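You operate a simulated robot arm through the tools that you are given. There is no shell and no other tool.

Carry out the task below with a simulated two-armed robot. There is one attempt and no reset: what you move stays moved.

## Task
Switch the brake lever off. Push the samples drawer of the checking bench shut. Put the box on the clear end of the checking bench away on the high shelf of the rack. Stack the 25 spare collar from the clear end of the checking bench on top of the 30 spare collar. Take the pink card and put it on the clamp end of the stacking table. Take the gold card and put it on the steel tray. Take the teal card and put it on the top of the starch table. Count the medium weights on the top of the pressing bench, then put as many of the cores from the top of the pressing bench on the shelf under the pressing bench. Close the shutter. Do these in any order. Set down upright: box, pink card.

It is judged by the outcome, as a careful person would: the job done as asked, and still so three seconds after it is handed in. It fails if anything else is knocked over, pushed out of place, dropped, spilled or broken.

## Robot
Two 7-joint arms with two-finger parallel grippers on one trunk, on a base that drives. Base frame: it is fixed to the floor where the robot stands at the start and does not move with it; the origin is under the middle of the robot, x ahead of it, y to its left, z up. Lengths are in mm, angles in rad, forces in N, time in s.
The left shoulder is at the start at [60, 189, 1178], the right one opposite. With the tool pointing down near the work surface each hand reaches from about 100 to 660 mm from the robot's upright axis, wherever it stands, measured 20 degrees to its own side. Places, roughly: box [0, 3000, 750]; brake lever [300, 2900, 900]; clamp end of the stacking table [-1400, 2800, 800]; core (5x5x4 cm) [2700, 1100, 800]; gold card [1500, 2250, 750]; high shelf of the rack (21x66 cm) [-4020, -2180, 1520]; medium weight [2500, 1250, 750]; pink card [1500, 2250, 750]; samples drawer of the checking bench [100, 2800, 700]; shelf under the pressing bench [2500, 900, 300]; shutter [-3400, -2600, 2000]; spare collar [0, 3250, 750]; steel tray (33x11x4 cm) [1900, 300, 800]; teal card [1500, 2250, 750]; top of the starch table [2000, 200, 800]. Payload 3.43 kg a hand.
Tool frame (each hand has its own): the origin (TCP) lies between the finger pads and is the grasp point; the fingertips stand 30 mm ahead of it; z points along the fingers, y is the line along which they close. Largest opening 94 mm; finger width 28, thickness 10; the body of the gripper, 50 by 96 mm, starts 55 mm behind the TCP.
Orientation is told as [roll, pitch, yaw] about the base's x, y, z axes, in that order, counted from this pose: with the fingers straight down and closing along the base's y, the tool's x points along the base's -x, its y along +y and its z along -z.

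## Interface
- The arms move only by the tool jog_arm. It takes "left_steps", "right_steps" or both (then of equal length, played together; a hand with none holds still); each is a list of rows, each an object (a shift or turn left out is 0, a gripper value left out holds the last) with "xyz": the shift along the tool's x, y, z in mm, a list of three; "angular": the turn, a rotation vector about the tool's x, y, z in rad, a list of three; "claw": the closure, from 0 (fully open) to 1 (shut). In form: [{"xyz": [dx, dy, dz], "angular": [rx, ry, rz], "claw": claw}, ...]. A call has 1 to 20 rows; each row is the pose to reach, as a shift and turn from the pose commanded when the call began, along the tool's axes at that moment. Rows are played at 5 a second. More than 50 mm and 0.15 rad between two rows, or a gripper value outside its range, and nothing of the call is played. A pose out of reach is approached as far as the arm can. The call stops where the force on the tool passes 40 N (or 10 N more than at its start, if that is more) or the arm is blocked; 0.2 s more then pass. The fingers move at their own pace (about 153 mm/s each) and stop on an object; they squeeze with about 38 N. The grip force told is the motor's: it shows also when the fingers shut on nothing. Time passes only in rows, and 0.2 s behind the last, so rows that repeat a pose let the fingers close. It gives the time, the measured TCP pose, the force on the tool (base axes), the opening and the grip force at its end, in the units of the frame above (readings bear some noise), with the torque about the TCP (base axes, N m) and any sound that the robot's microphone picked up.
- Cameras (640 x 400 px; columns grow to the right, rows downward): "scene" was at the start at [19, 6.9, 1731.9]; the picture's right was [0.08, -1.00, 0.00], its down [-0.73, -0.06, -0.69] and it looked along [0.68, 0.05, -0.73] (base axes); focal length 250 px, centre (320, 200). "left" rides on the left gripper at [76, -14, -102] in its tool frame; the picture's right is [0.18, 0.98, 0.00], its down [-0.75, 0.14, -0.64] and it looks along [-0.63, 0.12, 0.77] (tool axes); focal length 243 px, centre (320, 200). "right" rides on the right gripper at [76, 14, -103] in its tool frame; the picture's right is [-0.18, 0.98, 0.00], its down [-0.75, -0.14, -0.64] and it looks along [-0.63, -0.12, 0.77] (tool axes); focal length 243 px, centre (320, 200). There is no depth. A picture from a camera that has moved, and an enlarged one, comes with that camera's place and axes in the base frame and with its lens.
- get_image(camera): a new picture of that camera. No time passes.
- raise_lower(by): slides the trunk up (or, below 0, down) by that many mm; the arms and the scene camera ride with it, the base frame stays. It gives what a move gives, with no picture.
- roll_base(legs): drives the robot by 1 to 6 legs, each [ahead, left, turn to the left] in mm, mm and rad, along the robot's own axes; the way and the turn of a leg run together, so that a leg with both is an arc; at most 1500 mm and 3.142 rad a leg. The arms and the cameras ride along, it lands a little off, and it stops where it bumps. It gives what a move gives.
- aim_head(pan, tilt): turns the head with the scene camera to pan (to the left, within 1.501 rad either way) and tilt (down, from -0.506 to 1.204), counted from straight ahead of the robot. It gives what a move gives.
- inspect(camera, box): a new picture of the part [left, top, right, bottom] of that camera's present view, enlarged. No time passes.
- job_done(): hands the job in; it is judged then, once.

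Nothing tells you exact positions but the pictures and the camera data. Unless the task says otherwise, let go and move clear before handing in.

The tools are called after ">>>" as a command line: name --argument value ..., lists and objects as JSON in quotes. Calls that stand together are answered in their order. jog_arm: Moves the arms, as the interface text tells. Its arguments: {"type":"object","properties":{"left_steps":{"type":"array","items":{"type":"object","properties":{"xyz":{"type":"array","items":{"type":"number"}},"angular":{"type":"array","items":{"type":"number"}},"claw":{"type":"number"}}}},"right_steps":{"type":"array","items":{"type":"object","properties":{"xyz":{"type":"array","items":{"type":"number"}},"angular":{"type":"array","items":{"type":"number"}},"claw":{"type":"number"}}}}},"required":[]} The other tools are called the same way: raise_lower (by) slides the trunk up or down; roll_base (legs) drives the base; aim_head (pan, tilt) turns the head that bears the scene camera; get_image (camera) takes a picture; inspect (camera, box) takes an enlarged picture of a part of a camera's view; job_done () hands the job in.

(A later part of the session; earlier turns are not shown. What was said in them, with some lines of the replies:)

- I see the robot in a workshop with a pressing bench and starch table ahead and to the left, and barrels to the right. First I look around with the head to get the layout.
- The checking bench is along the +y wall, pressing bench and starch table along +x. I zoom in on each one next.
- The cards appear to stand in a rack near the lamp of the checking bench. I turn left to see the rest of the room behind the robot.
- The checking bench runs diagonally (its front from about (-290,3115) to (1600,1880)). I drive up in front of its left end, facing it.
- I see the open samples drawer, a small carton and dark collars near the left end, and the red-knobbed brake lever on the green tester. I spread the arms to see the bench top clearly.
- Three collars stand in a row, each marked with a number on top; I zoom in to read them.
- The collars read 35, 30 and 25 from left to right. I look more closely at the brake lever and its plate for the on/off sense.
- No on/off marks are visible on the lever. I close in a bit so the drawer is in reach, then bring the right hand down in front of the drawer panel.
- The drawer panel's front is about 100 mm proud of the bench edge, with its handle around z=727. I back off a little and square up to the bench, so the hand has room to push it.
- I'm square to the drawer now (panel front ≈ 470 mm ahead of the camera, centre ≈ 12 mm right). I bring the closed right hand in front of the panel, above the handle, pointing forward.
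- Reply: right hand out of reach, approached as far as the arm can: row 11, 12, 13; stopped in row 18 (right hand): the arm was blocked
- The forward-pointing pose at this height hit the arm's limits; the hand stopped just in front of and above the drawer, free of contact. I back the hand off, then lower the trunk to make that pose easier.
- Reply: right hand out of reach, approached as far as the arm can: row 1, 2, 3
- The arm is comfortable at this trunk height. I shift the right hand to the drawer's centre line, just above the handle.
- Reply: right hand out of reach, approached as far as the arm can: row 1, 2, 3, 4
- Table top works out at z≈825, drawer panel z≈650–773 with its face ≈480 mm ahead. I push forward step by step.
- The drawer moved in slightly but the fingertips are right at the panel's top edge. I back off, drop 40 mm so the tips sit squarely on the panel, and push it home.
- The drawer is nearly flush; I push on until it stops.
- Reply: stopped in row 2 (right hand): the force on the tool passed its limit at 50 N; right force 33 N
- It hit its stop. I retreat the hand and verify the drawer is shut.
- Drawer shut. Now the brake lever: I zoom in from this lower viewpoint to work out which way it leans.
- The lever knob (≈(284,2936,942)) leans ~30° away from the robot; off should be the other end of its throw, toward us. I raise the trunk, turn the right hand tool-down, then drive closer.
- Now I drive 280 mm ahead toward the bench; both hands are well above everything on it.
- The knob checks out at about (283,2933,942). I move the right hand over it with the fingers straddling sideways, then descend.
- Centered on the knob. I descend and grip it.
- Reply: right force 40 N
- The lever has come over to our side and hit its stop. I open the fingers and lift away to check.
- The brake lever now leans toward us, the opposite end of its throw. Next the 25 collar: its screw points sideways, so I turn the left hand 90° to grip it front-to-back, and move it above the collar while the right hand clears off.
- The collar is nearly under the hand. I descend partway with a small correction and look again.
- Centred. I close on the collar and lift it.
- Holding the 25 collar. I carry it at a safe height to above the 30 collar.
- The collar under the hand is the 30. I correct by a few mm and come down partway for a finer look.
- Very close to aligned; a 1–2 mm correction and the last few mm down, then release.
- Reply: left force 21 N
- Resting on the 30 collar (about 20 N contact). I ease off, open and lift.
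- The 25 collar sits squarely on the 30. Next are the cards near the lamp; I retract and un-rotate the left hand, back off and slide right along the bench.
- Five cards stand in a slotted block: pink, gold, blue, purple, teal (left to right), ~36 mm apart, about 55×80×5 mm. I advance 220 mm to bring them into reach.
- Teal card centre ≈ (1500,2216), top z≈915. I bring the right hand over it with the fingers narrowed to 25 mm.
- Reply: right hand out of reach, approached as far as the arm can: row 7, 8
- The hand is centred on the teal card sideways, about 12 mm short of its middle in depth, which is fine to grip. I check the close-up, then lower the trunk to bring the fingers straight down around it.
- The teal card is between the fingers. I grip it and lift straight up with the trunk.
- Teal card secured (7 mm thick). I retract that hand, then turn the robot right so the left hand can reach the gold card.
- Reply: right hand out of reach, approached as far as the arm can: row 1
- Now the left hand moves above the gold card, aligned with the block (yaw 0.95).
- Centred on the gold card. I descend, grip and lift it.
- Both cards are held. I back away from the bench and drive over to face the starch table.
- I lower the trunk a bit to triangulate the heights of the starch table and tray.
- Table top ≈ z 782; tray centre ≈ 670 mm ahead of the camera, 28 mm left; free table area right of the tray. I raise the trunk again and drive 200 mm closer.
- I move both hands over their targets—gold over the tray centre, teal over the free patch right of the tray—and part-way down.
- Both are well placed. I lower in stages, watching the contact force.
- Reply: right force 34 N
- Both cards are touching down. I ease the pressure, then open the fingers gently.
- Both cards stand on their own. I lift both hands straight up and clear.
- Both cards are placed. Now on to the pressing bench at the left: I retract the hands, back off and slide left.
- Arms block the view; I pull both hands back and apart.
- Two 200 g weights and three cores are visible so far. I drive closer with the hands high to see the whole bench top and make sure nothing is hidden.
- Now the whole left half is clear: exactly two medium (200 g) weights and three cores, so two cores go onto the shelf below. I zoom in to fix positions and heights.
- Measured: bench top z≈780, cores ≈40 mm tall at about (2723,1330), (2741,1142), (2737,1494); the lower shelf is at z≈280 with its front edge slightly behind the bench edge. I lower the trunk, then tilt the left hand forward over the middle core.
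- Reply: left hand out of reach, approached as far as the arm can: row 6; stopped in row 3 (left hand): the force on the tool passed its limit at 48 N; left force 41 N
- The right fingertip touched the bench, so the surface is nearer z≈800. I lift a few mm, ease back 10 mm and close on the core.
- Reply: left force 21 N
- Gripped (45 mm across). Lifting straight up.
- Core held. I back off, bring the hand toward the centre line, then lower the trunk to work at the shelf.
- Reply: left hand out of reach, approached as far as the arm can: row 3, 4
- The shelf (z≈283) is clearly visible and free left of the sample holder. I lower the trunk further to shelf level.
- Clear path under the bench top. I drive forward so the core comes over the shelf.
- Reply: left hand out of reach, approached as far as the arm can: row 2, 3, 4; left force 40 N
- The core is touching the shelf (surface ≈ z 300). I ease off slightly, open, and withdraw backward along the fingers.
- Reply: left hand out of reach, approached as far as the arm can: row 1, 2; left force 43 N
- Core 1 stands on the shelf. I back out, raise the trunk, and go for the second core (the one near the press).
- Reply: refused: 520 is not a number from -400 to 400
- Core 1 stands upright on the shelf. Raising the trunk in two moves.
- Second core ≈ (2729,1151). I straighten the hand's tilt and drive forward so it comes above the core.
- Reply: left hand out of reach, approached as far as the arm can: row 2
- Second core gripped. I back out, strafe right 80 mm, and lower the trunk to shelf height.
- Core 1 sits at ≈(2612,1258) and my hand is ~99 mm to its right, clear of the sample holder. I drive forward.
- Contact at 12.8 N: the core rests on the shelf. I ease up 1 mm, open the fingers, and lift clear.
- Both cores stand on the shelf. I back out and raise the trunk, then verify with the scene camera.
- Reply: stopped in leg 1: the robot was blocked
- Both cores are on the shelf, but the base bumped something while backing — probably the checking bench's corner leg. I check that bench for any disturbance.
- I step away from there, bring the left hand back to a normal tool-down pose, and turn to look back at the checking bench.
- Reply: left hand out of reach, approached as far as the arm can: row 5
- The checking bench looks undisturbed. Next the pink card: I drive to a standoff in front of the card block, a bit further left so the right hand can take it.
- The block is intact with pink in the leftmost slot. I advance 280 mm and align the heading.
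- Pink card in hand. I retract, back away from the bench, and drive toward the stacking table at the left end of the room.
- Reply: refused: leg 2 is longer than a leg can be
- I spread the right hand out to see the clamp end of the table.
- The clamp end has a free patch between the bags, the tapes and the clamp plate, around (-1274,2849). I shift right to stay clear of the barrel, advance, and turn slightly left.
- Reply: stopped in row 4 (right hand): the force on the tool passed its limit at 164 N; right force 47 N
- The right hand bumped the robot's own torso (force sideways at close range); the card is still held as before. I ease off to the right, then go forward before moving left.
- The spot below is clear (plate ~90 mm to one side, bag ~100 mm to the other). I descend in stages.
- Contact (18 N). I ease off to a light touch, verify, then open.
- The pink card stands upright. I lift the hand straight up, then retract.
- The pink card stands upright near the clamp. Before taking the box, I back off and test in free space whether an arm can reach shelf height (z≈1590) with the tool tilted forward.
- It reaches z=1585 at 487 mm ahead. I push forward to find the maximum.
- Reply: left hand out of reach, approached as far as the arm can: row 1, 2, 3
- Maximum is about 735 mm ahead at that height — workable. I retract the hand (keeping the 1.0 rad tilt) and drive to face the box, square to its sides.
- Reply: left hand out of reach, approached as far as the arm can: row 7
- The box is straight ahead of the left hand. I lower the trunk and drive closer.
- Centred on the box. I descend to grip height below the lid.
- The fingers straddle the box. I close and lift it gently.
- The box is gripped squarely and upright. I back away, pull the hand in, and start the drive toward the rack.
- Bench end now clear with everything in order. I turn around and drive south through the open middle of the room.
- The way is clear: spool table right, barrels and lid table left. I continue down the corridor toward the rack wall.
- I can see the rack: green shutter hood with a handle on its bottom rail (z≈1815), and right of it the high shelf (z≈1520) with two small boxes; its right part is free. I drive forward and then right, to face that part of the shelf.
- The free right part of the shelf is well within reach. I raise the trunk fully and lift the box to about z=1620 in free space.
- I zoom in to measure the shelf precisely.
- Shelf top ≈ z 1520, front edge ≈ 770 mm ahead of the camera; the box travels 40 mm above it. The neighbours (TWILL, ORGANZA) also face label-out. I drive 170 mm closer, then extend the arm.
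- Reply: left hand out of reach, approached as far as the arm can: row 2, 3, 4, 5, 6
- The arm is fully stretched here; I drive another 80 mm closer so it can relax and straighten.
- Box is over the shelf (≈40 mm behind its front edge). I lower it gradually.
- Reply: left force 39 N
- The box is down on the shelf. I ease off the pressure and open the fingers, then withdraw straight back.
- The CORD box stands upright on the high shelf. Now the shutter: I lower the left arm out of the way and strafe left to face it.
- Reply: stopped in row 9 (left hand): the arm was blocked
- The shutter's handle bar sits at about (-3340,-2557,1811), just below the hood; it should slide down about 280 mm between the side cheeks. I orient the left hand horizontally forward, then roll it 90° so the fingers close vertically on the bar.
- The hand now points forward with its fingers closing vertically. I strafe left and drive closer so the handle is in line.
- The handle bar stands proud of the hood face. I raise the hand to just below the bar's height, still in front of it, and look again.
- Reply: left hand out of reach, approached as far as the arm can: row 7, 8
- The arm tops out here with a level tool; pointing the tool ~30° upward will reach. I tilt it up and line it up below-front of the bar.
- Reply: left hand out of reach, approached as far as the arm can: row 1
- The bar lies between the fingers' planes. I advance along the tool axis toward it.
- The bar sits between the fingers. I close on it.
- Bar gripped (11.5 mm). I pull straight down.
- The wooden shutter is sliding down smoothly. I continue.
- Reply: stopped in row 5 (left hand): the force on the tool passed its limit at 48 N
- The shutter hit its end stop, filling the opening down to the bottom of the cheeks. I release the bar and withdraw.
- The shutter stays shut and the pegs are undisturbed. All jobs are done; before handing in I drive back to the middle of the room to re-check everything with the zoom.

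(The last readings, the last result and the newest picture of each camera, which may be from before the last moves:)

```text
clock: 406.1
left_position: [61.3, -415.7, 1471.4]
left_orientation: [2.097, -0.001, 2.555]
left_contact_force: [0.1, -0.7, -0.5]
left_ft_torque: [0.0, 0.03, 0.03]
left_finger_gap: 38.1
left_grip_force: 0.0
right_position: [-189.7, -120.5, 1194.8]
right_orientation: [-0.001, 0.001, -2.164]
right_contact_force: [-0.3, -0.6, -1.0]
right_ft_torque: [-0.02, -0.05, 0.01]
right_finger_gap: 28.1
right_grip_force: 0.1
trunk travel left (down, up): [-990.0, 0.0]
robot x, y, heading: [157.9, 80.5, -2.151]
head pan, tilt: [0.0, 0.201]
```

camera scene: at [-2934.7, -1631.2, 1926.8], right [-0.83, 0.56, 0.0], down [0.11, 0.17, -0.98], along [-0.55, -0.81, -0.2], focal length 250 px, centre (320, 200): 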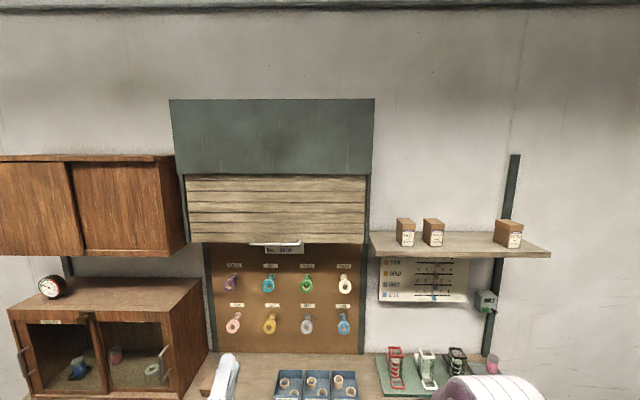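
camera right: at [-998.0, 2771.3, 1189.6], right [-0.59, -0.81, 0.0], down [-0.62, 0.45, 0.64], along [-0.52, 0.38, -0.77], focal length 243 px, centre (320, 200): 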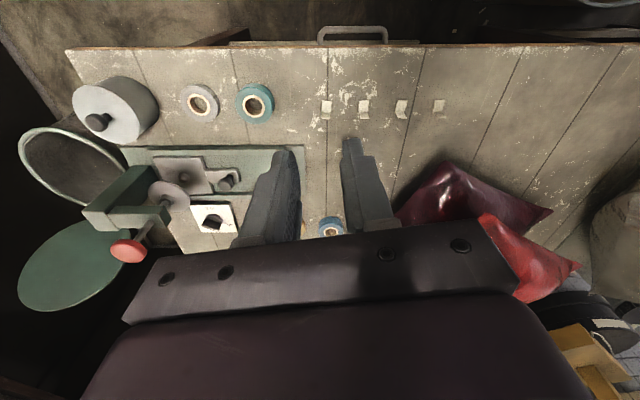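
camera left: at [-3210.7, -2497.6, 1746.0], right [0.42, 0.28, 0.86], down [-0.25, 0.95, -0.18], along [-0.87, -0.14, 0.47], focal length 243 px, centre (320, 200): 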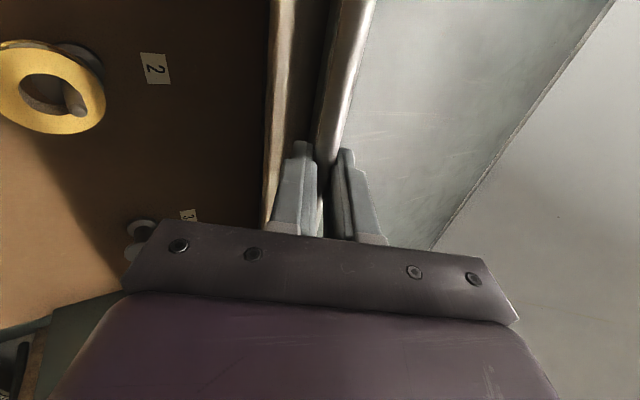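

>>> roll_base --legs '[[0, 300, 0], [0, 0, 2.55]]'

>>> aim_head --pan -0.4 --tilt 0.45

>>> get_image --camera "scene"

```text
clock: 414.1
left_position: [755.7, 277.3, 1471.8]
left_orientation: [2.098, 0.0, -1.158]
left_contact_force: [0.0, -0.2, 0.0]
left_ft_torque: [0.02, 0.0, 0.02]
left_finger_gap: 37.4
left_grip_force: 0.1
right_position: [807.7, -108.3, 1194.8]
right_orientation: [0.0, -0.001, 0.405]
right_contact_force: [0.4, 0.2, 0.1]
right_ft_torque: [0.01, -0.01, -0.02]
right_finger_gap: 28.3
right_grip_force: 0.1
trunk travel left (down, up): [-990.0, 0.0]
robot x, y, heading: [405.3, -83.3, 0.416]
head pan, tilt: [0.0, 0.201]
```

```text
clock: 415.0
left_position: [757.0, 278.5, 1471.7]
left_orientation: [2.097, -0.002, -1.161]
left_contact_force: [1.0, -0.1, 0.2]
left_ft_torque: [-0.03, 0.02, -0.02]
left_finger_gap: 37.5
left_grip_force: 0.1
right_position: [807.5, -107.0, 1195.4]
right_orientation: [0.0, 0.001, 0.406]
right_contact_force: [0.2, -0.5, 0.1]
right_ft_torque: [0.0, -0.01, -0.06]
right_finger_gap: 28.1
right_grip_force: 0.0
trunk travel left (down, up): [-990.0, 0.0]
robot x, y, heading: [408.0, -84.7, 0.42]
head pan, tilt: [-0.4, 0.45]
```

```text
taken
camera scene: at [442.8, -105.8, 1903.7], right [0.02, -1.0, 0.0], down [-0.43, -0.01, -0.9], along [0.9, 0.01, -0.43], focal length 250 px, centre (320, 200)
```

scene: 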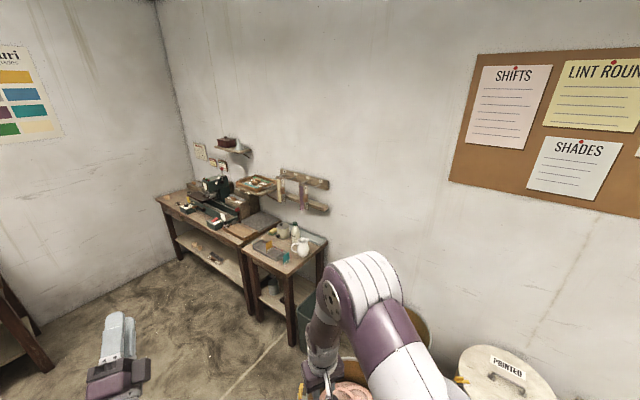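

>>> inspect --camera "scene" --box '[240, 215, 330, 275]'

>>> inspect --camera "scene" --box '[150, 170, 270, 280]'

>>> aim_head --pan 0.7 --tilt 0.4

>>> get_image --camera "scene"

```text
6.67 times, centred on (285, 245) of scene
camera zoom: at [442.8, -105.8, 1903.7], right [0.02, -1.0, 0.0], down [-0.43, -0.01, -0.9], along [0.9, 0.01, -0.43], focal length 1666 px, centre (553, -100)
```

zoom: 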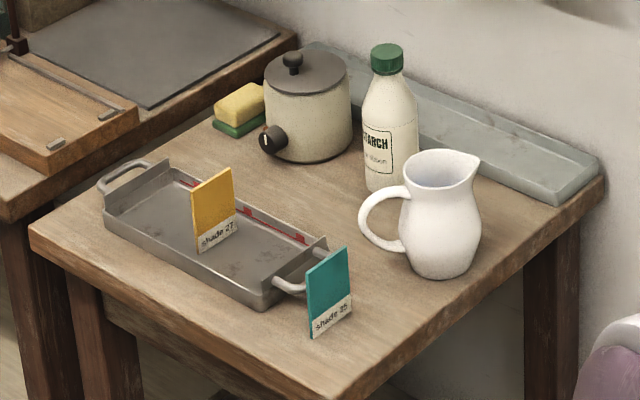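

```text
3.64 times, centred on (210, 225) of scene
camera zoom: at [442.8, -105.8, 1903.7], right [0.02, -1.0, 0.0], down [-0.43, -0.01, -0.9], along [0.9, 0.01, -0.43], focal length 909 px, centre (720, 109)
```

zoom: 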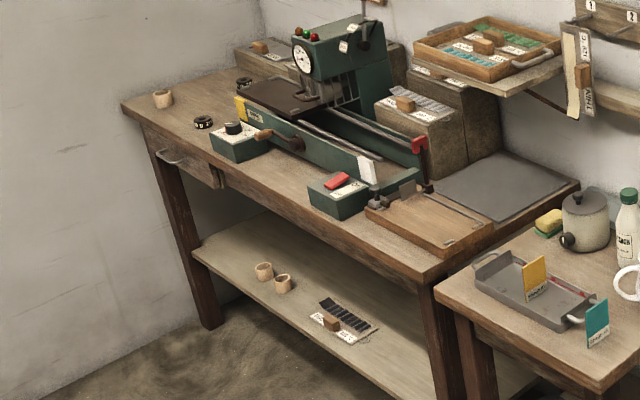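

```text
clock: 416.3
left_position: [756.8, 276.8, 1472.1]
left_orientation: [2.098, -0.001, -1.159]
left_contact_force: [0.0, -0.2, -0.4]
left_ft_torque: [0.02, -0.02, -0.02]
left_finger_gap: 37.6
left_grip_force: 0.0
right_position: [806.8, -106.6, 1195.1]
right_orientation: [0.001, 0.0, 0.404]
right_contact_force: [0.4, 0.6, -0.3]
right_ft_torque: [-0.02, -0.05, 0.01]
right_finger_gap: 28.3
right_grip_force: 0.1
trunk travel left (down, up): [-990.0, 0.0]
robot x, y, heading: [404.6, -82.1, 0.414]
head pan, tilt: [0.7, 0.4]
```

```text
taken
camera scene: at [391.8, -24.1, 1908.3], right [0.9, -0.44, 0.0], down [-0.17, -0.35, -0.92], along [0.41, 0.83, -0.39], focal length 250 px, centre (320, 200)
```

scene: 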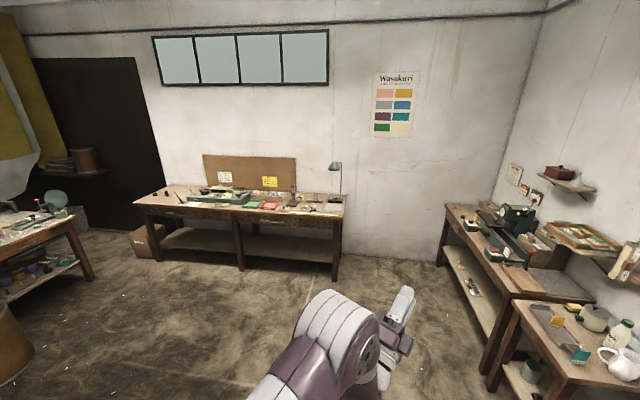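

Gold on the tray, teal on the table, two cores on the shelf, one core and two weights left on the bench. Now the checking bench and stacking table.

>>> inspect --camera "scene" --box '[130, 170, 250, 260]'

>>> inspect --camera "scene" --box '[230, 155, 350, 235]'

>>> aim_head --pan 1.4 --tilt 0.4

>>> get_image --camera "scene"

```text
4.44 times, centred on (190, 215) of scene
camera zoom: at [391.8, -24.1, 1908.3], right [0.9, -0.44, 0.0], down [-0.17, -0.35, -0.92], along [0.41, 0.83, -0.39], focal length 1111 px, centre (898, 133)
```

zoom: 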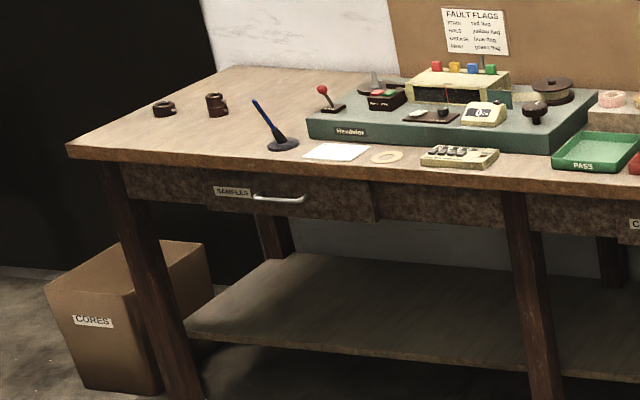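

```text
5.00 times, centred on (290, 195) of scene
camera zoom: at [391.8, -24.1, 1908.3], right [0.9, -0.44, 0.0], down [-0.17, -0.35, -0.92], along [0.41, 0.83, -0.39], focal length 1249 px, centre (470, 225)
```

zoom: 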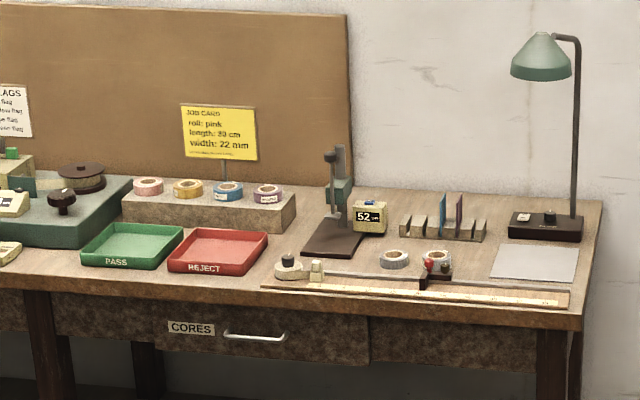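

```text
clock: 417.4
left_position: [755.6, 278.3, 1472.4]
left_orientation: [2.099, -0.003, -1.16]
left_contact_force: [0.8, 0.3, 0.4]
left_ft_torque: [0.03, -0.03, -0.02]
left_finger_gap: 37.7
left_grip_force: 0.1
right_position: [807.6, -106.6, 1194.6]
right_orientation: [-0.001, 0.0, 0.405]
right_contact_force: [-0.7, 0.3, 1.0]
right_ft_torque: [0.01, 0.03, 0.0]
right_finger_gap: 28.3
right_grip_force: 0.0
trunk travel left (down, up): [-990.0, 0.0]
robot x, y, heading: [403.3, -85.9, 0.417]
head pan, tilt: [1.4, 0.4]
```

```text
taken
camera scene: at [328.7, -17.4, 1908.3], right [0.97, 0.24, 0.0], down [0.09, -0.38, -0.92], along [-0.22, 0.89, -0.39], focal length 250 px, centre (320, 200)
```

scene: 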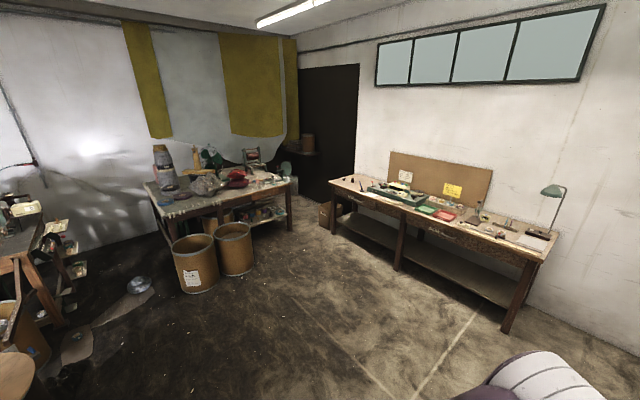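

>>> aim_head --pan 0.7 --tilt 0.4

>>> inspect --camera "scene" --box '[190, 183, 220, 203]'

>>> inspect --camera "scene" --box '[155, 183, 185, 203]'

>>> aim_head --pan 1.4 --tilt 0.4

>>> inspect --camera "scene" --box '[225, 150, 305, 205]'

```text
clock: 418.5
left_position: [756.7, 276.9, 1471.0]
left_orientation: [2.098, -0.003, -1.158]
left_contact_force: [-0.9, -0.9, 0.0]
left_ft_torque: [0.01, -0.01, 0.02]
left_finger_gap: 37.6
left_grip_force: 0.1
right_position: [807.5, -106.1, 1195.0]
right_orientation: [0.0, -0.001, 0.405]
right_contact_force: [-0.1, 0.9, 0.5]
right_ft_torque: [-0.04, -0.01, 0.03]
right_finger_gap: 28.2
right_grip_force: 0.1
trunk travel left (down, up): [-990.0, 0.0]
robot x, y, heading: [407.8, -82.9, 0.413]
head pan, tilt: [0.7, 0.4]
```

```text
16.00 times, centred on (205, 193) of scene
camera zoom: at [391.6, -24.1, 1908.3], right [0.9, -0.44, 0.0], down [-0.17, -0.35, -0.92], along [0.41, 0.83, -0.39], focal length 3998 px, centre (2160, 312)
```

zoom: 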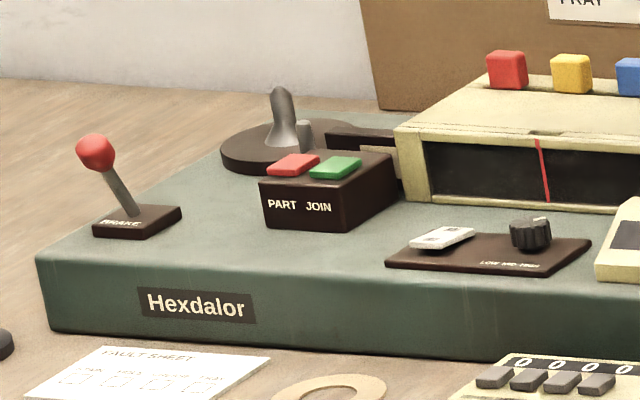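

```text
16.00 times, centred on (170, 193) of scene
camera zoom: at [391.6, -24.1, 1908.3], right [0.9, -0.44, 0.0], down [-0.17, -0.35, -0.92], along [0.41, 0.83, -0.39], focal length 3998 px, centre (2720, 312)
```

zoom: 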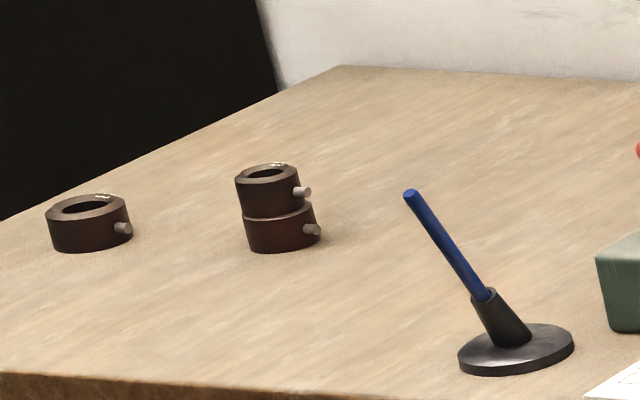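

```text
clock: 419.5
left_position: [757.6, 277.3, 1471.3]
left_orientation: [2.096, -0.001, -1.158]
left_contact_force: [-0.7, 0.6, -0.2]
left_ft_torque: [-0.03, 0.03, 0.02]
left_finger_gap: 37.6
left_grip_force: 0.0
right_position: [807.4, -107.0, 1193.9]
right_orientation: [0.0, 0.0, 0.405]
right_contact_force: [-0.1, 0.5, 0.1]
right_ft_torque: [-0.01, -0.02, 0.01]
right_finger_gap: 27.9
right_grip_force: 0.0
trunk travel left (down, up): [-990.0, 0.0]
robot x, y, heading: [403.1, -82.7, 0.414]
head pan, tilt: [1.4, 0.4]
```

```text
7.27 times, centred on (265, 178) of scene
camera zoom: at [328.7, -17.4, 1908.3], right [0.97, 0.24, 0.0], down [0.09, -0.38, -0.92], along [-0.22, 0.89, -0.39], focal length 1817 px, centre (720, 364)
```

zoom: 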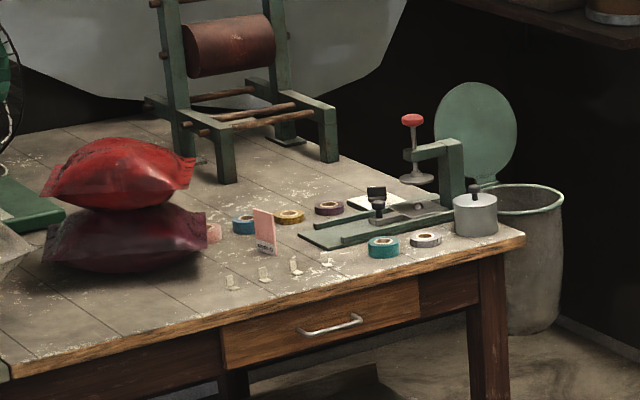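

Everything checks out from here:

- The brake lever is thrown to its other end. There are no on/off marks on it, so I'm taking that as off.
- The samples drawer is shut.
- The 25 collar sits on the 30.
- The pink card stands upright near the clamp.
- The gold card is on the steel tray and the teal card is on the starch table.
- I counted two medium weights, and two cores are on the shelf under the pressing bench.
- The CORD box stands upright on the high shelf.
- The shutter is closed.

The grippers are empty and clear, so I'm handing the job in.

>>> job_done

```text
The job is handed in.
```

I did all nine jobs and handed the work in. In a last zoom check from mid-room everything there was still in place. I last saw the box and the shutter, both as left, when I drove away from the rack.

- **Brake lever:** I pulled it over to its other stop. It has no on/off marks, so I took that end to be off.
- **Samples drawer:** it is pushed shut, flush with the bench.
- **Box:** the CORD box stands upright on the high shelf, label facing out, to the right of the two boxes already there.
- **Collars:** the 25 sits squarely on the 30.
- **Pink card:** it stands upright on the clamp end of the stacking table, near the clamp.
- **Gold card:** it stands on the steel tray.
- **Teal card:** it stands on the starch table, to the right of the tray.
- **Cores:** I counted two medium (200 g) weights on the pressing bench, so I put two of the three cores on the shelf below it.
- **Shutter:** I pulled it down to its stop, and it stayed closed when I let go.

**Bumps:** while backing away from the pressing bench, the base was stopped by something, probably a leg of the checking bench. Nothing on that bench looked disturbed afterwards. The right hand also knocked what I think was the robot's own body while carrying the pink card, but the card stayed in its grip.
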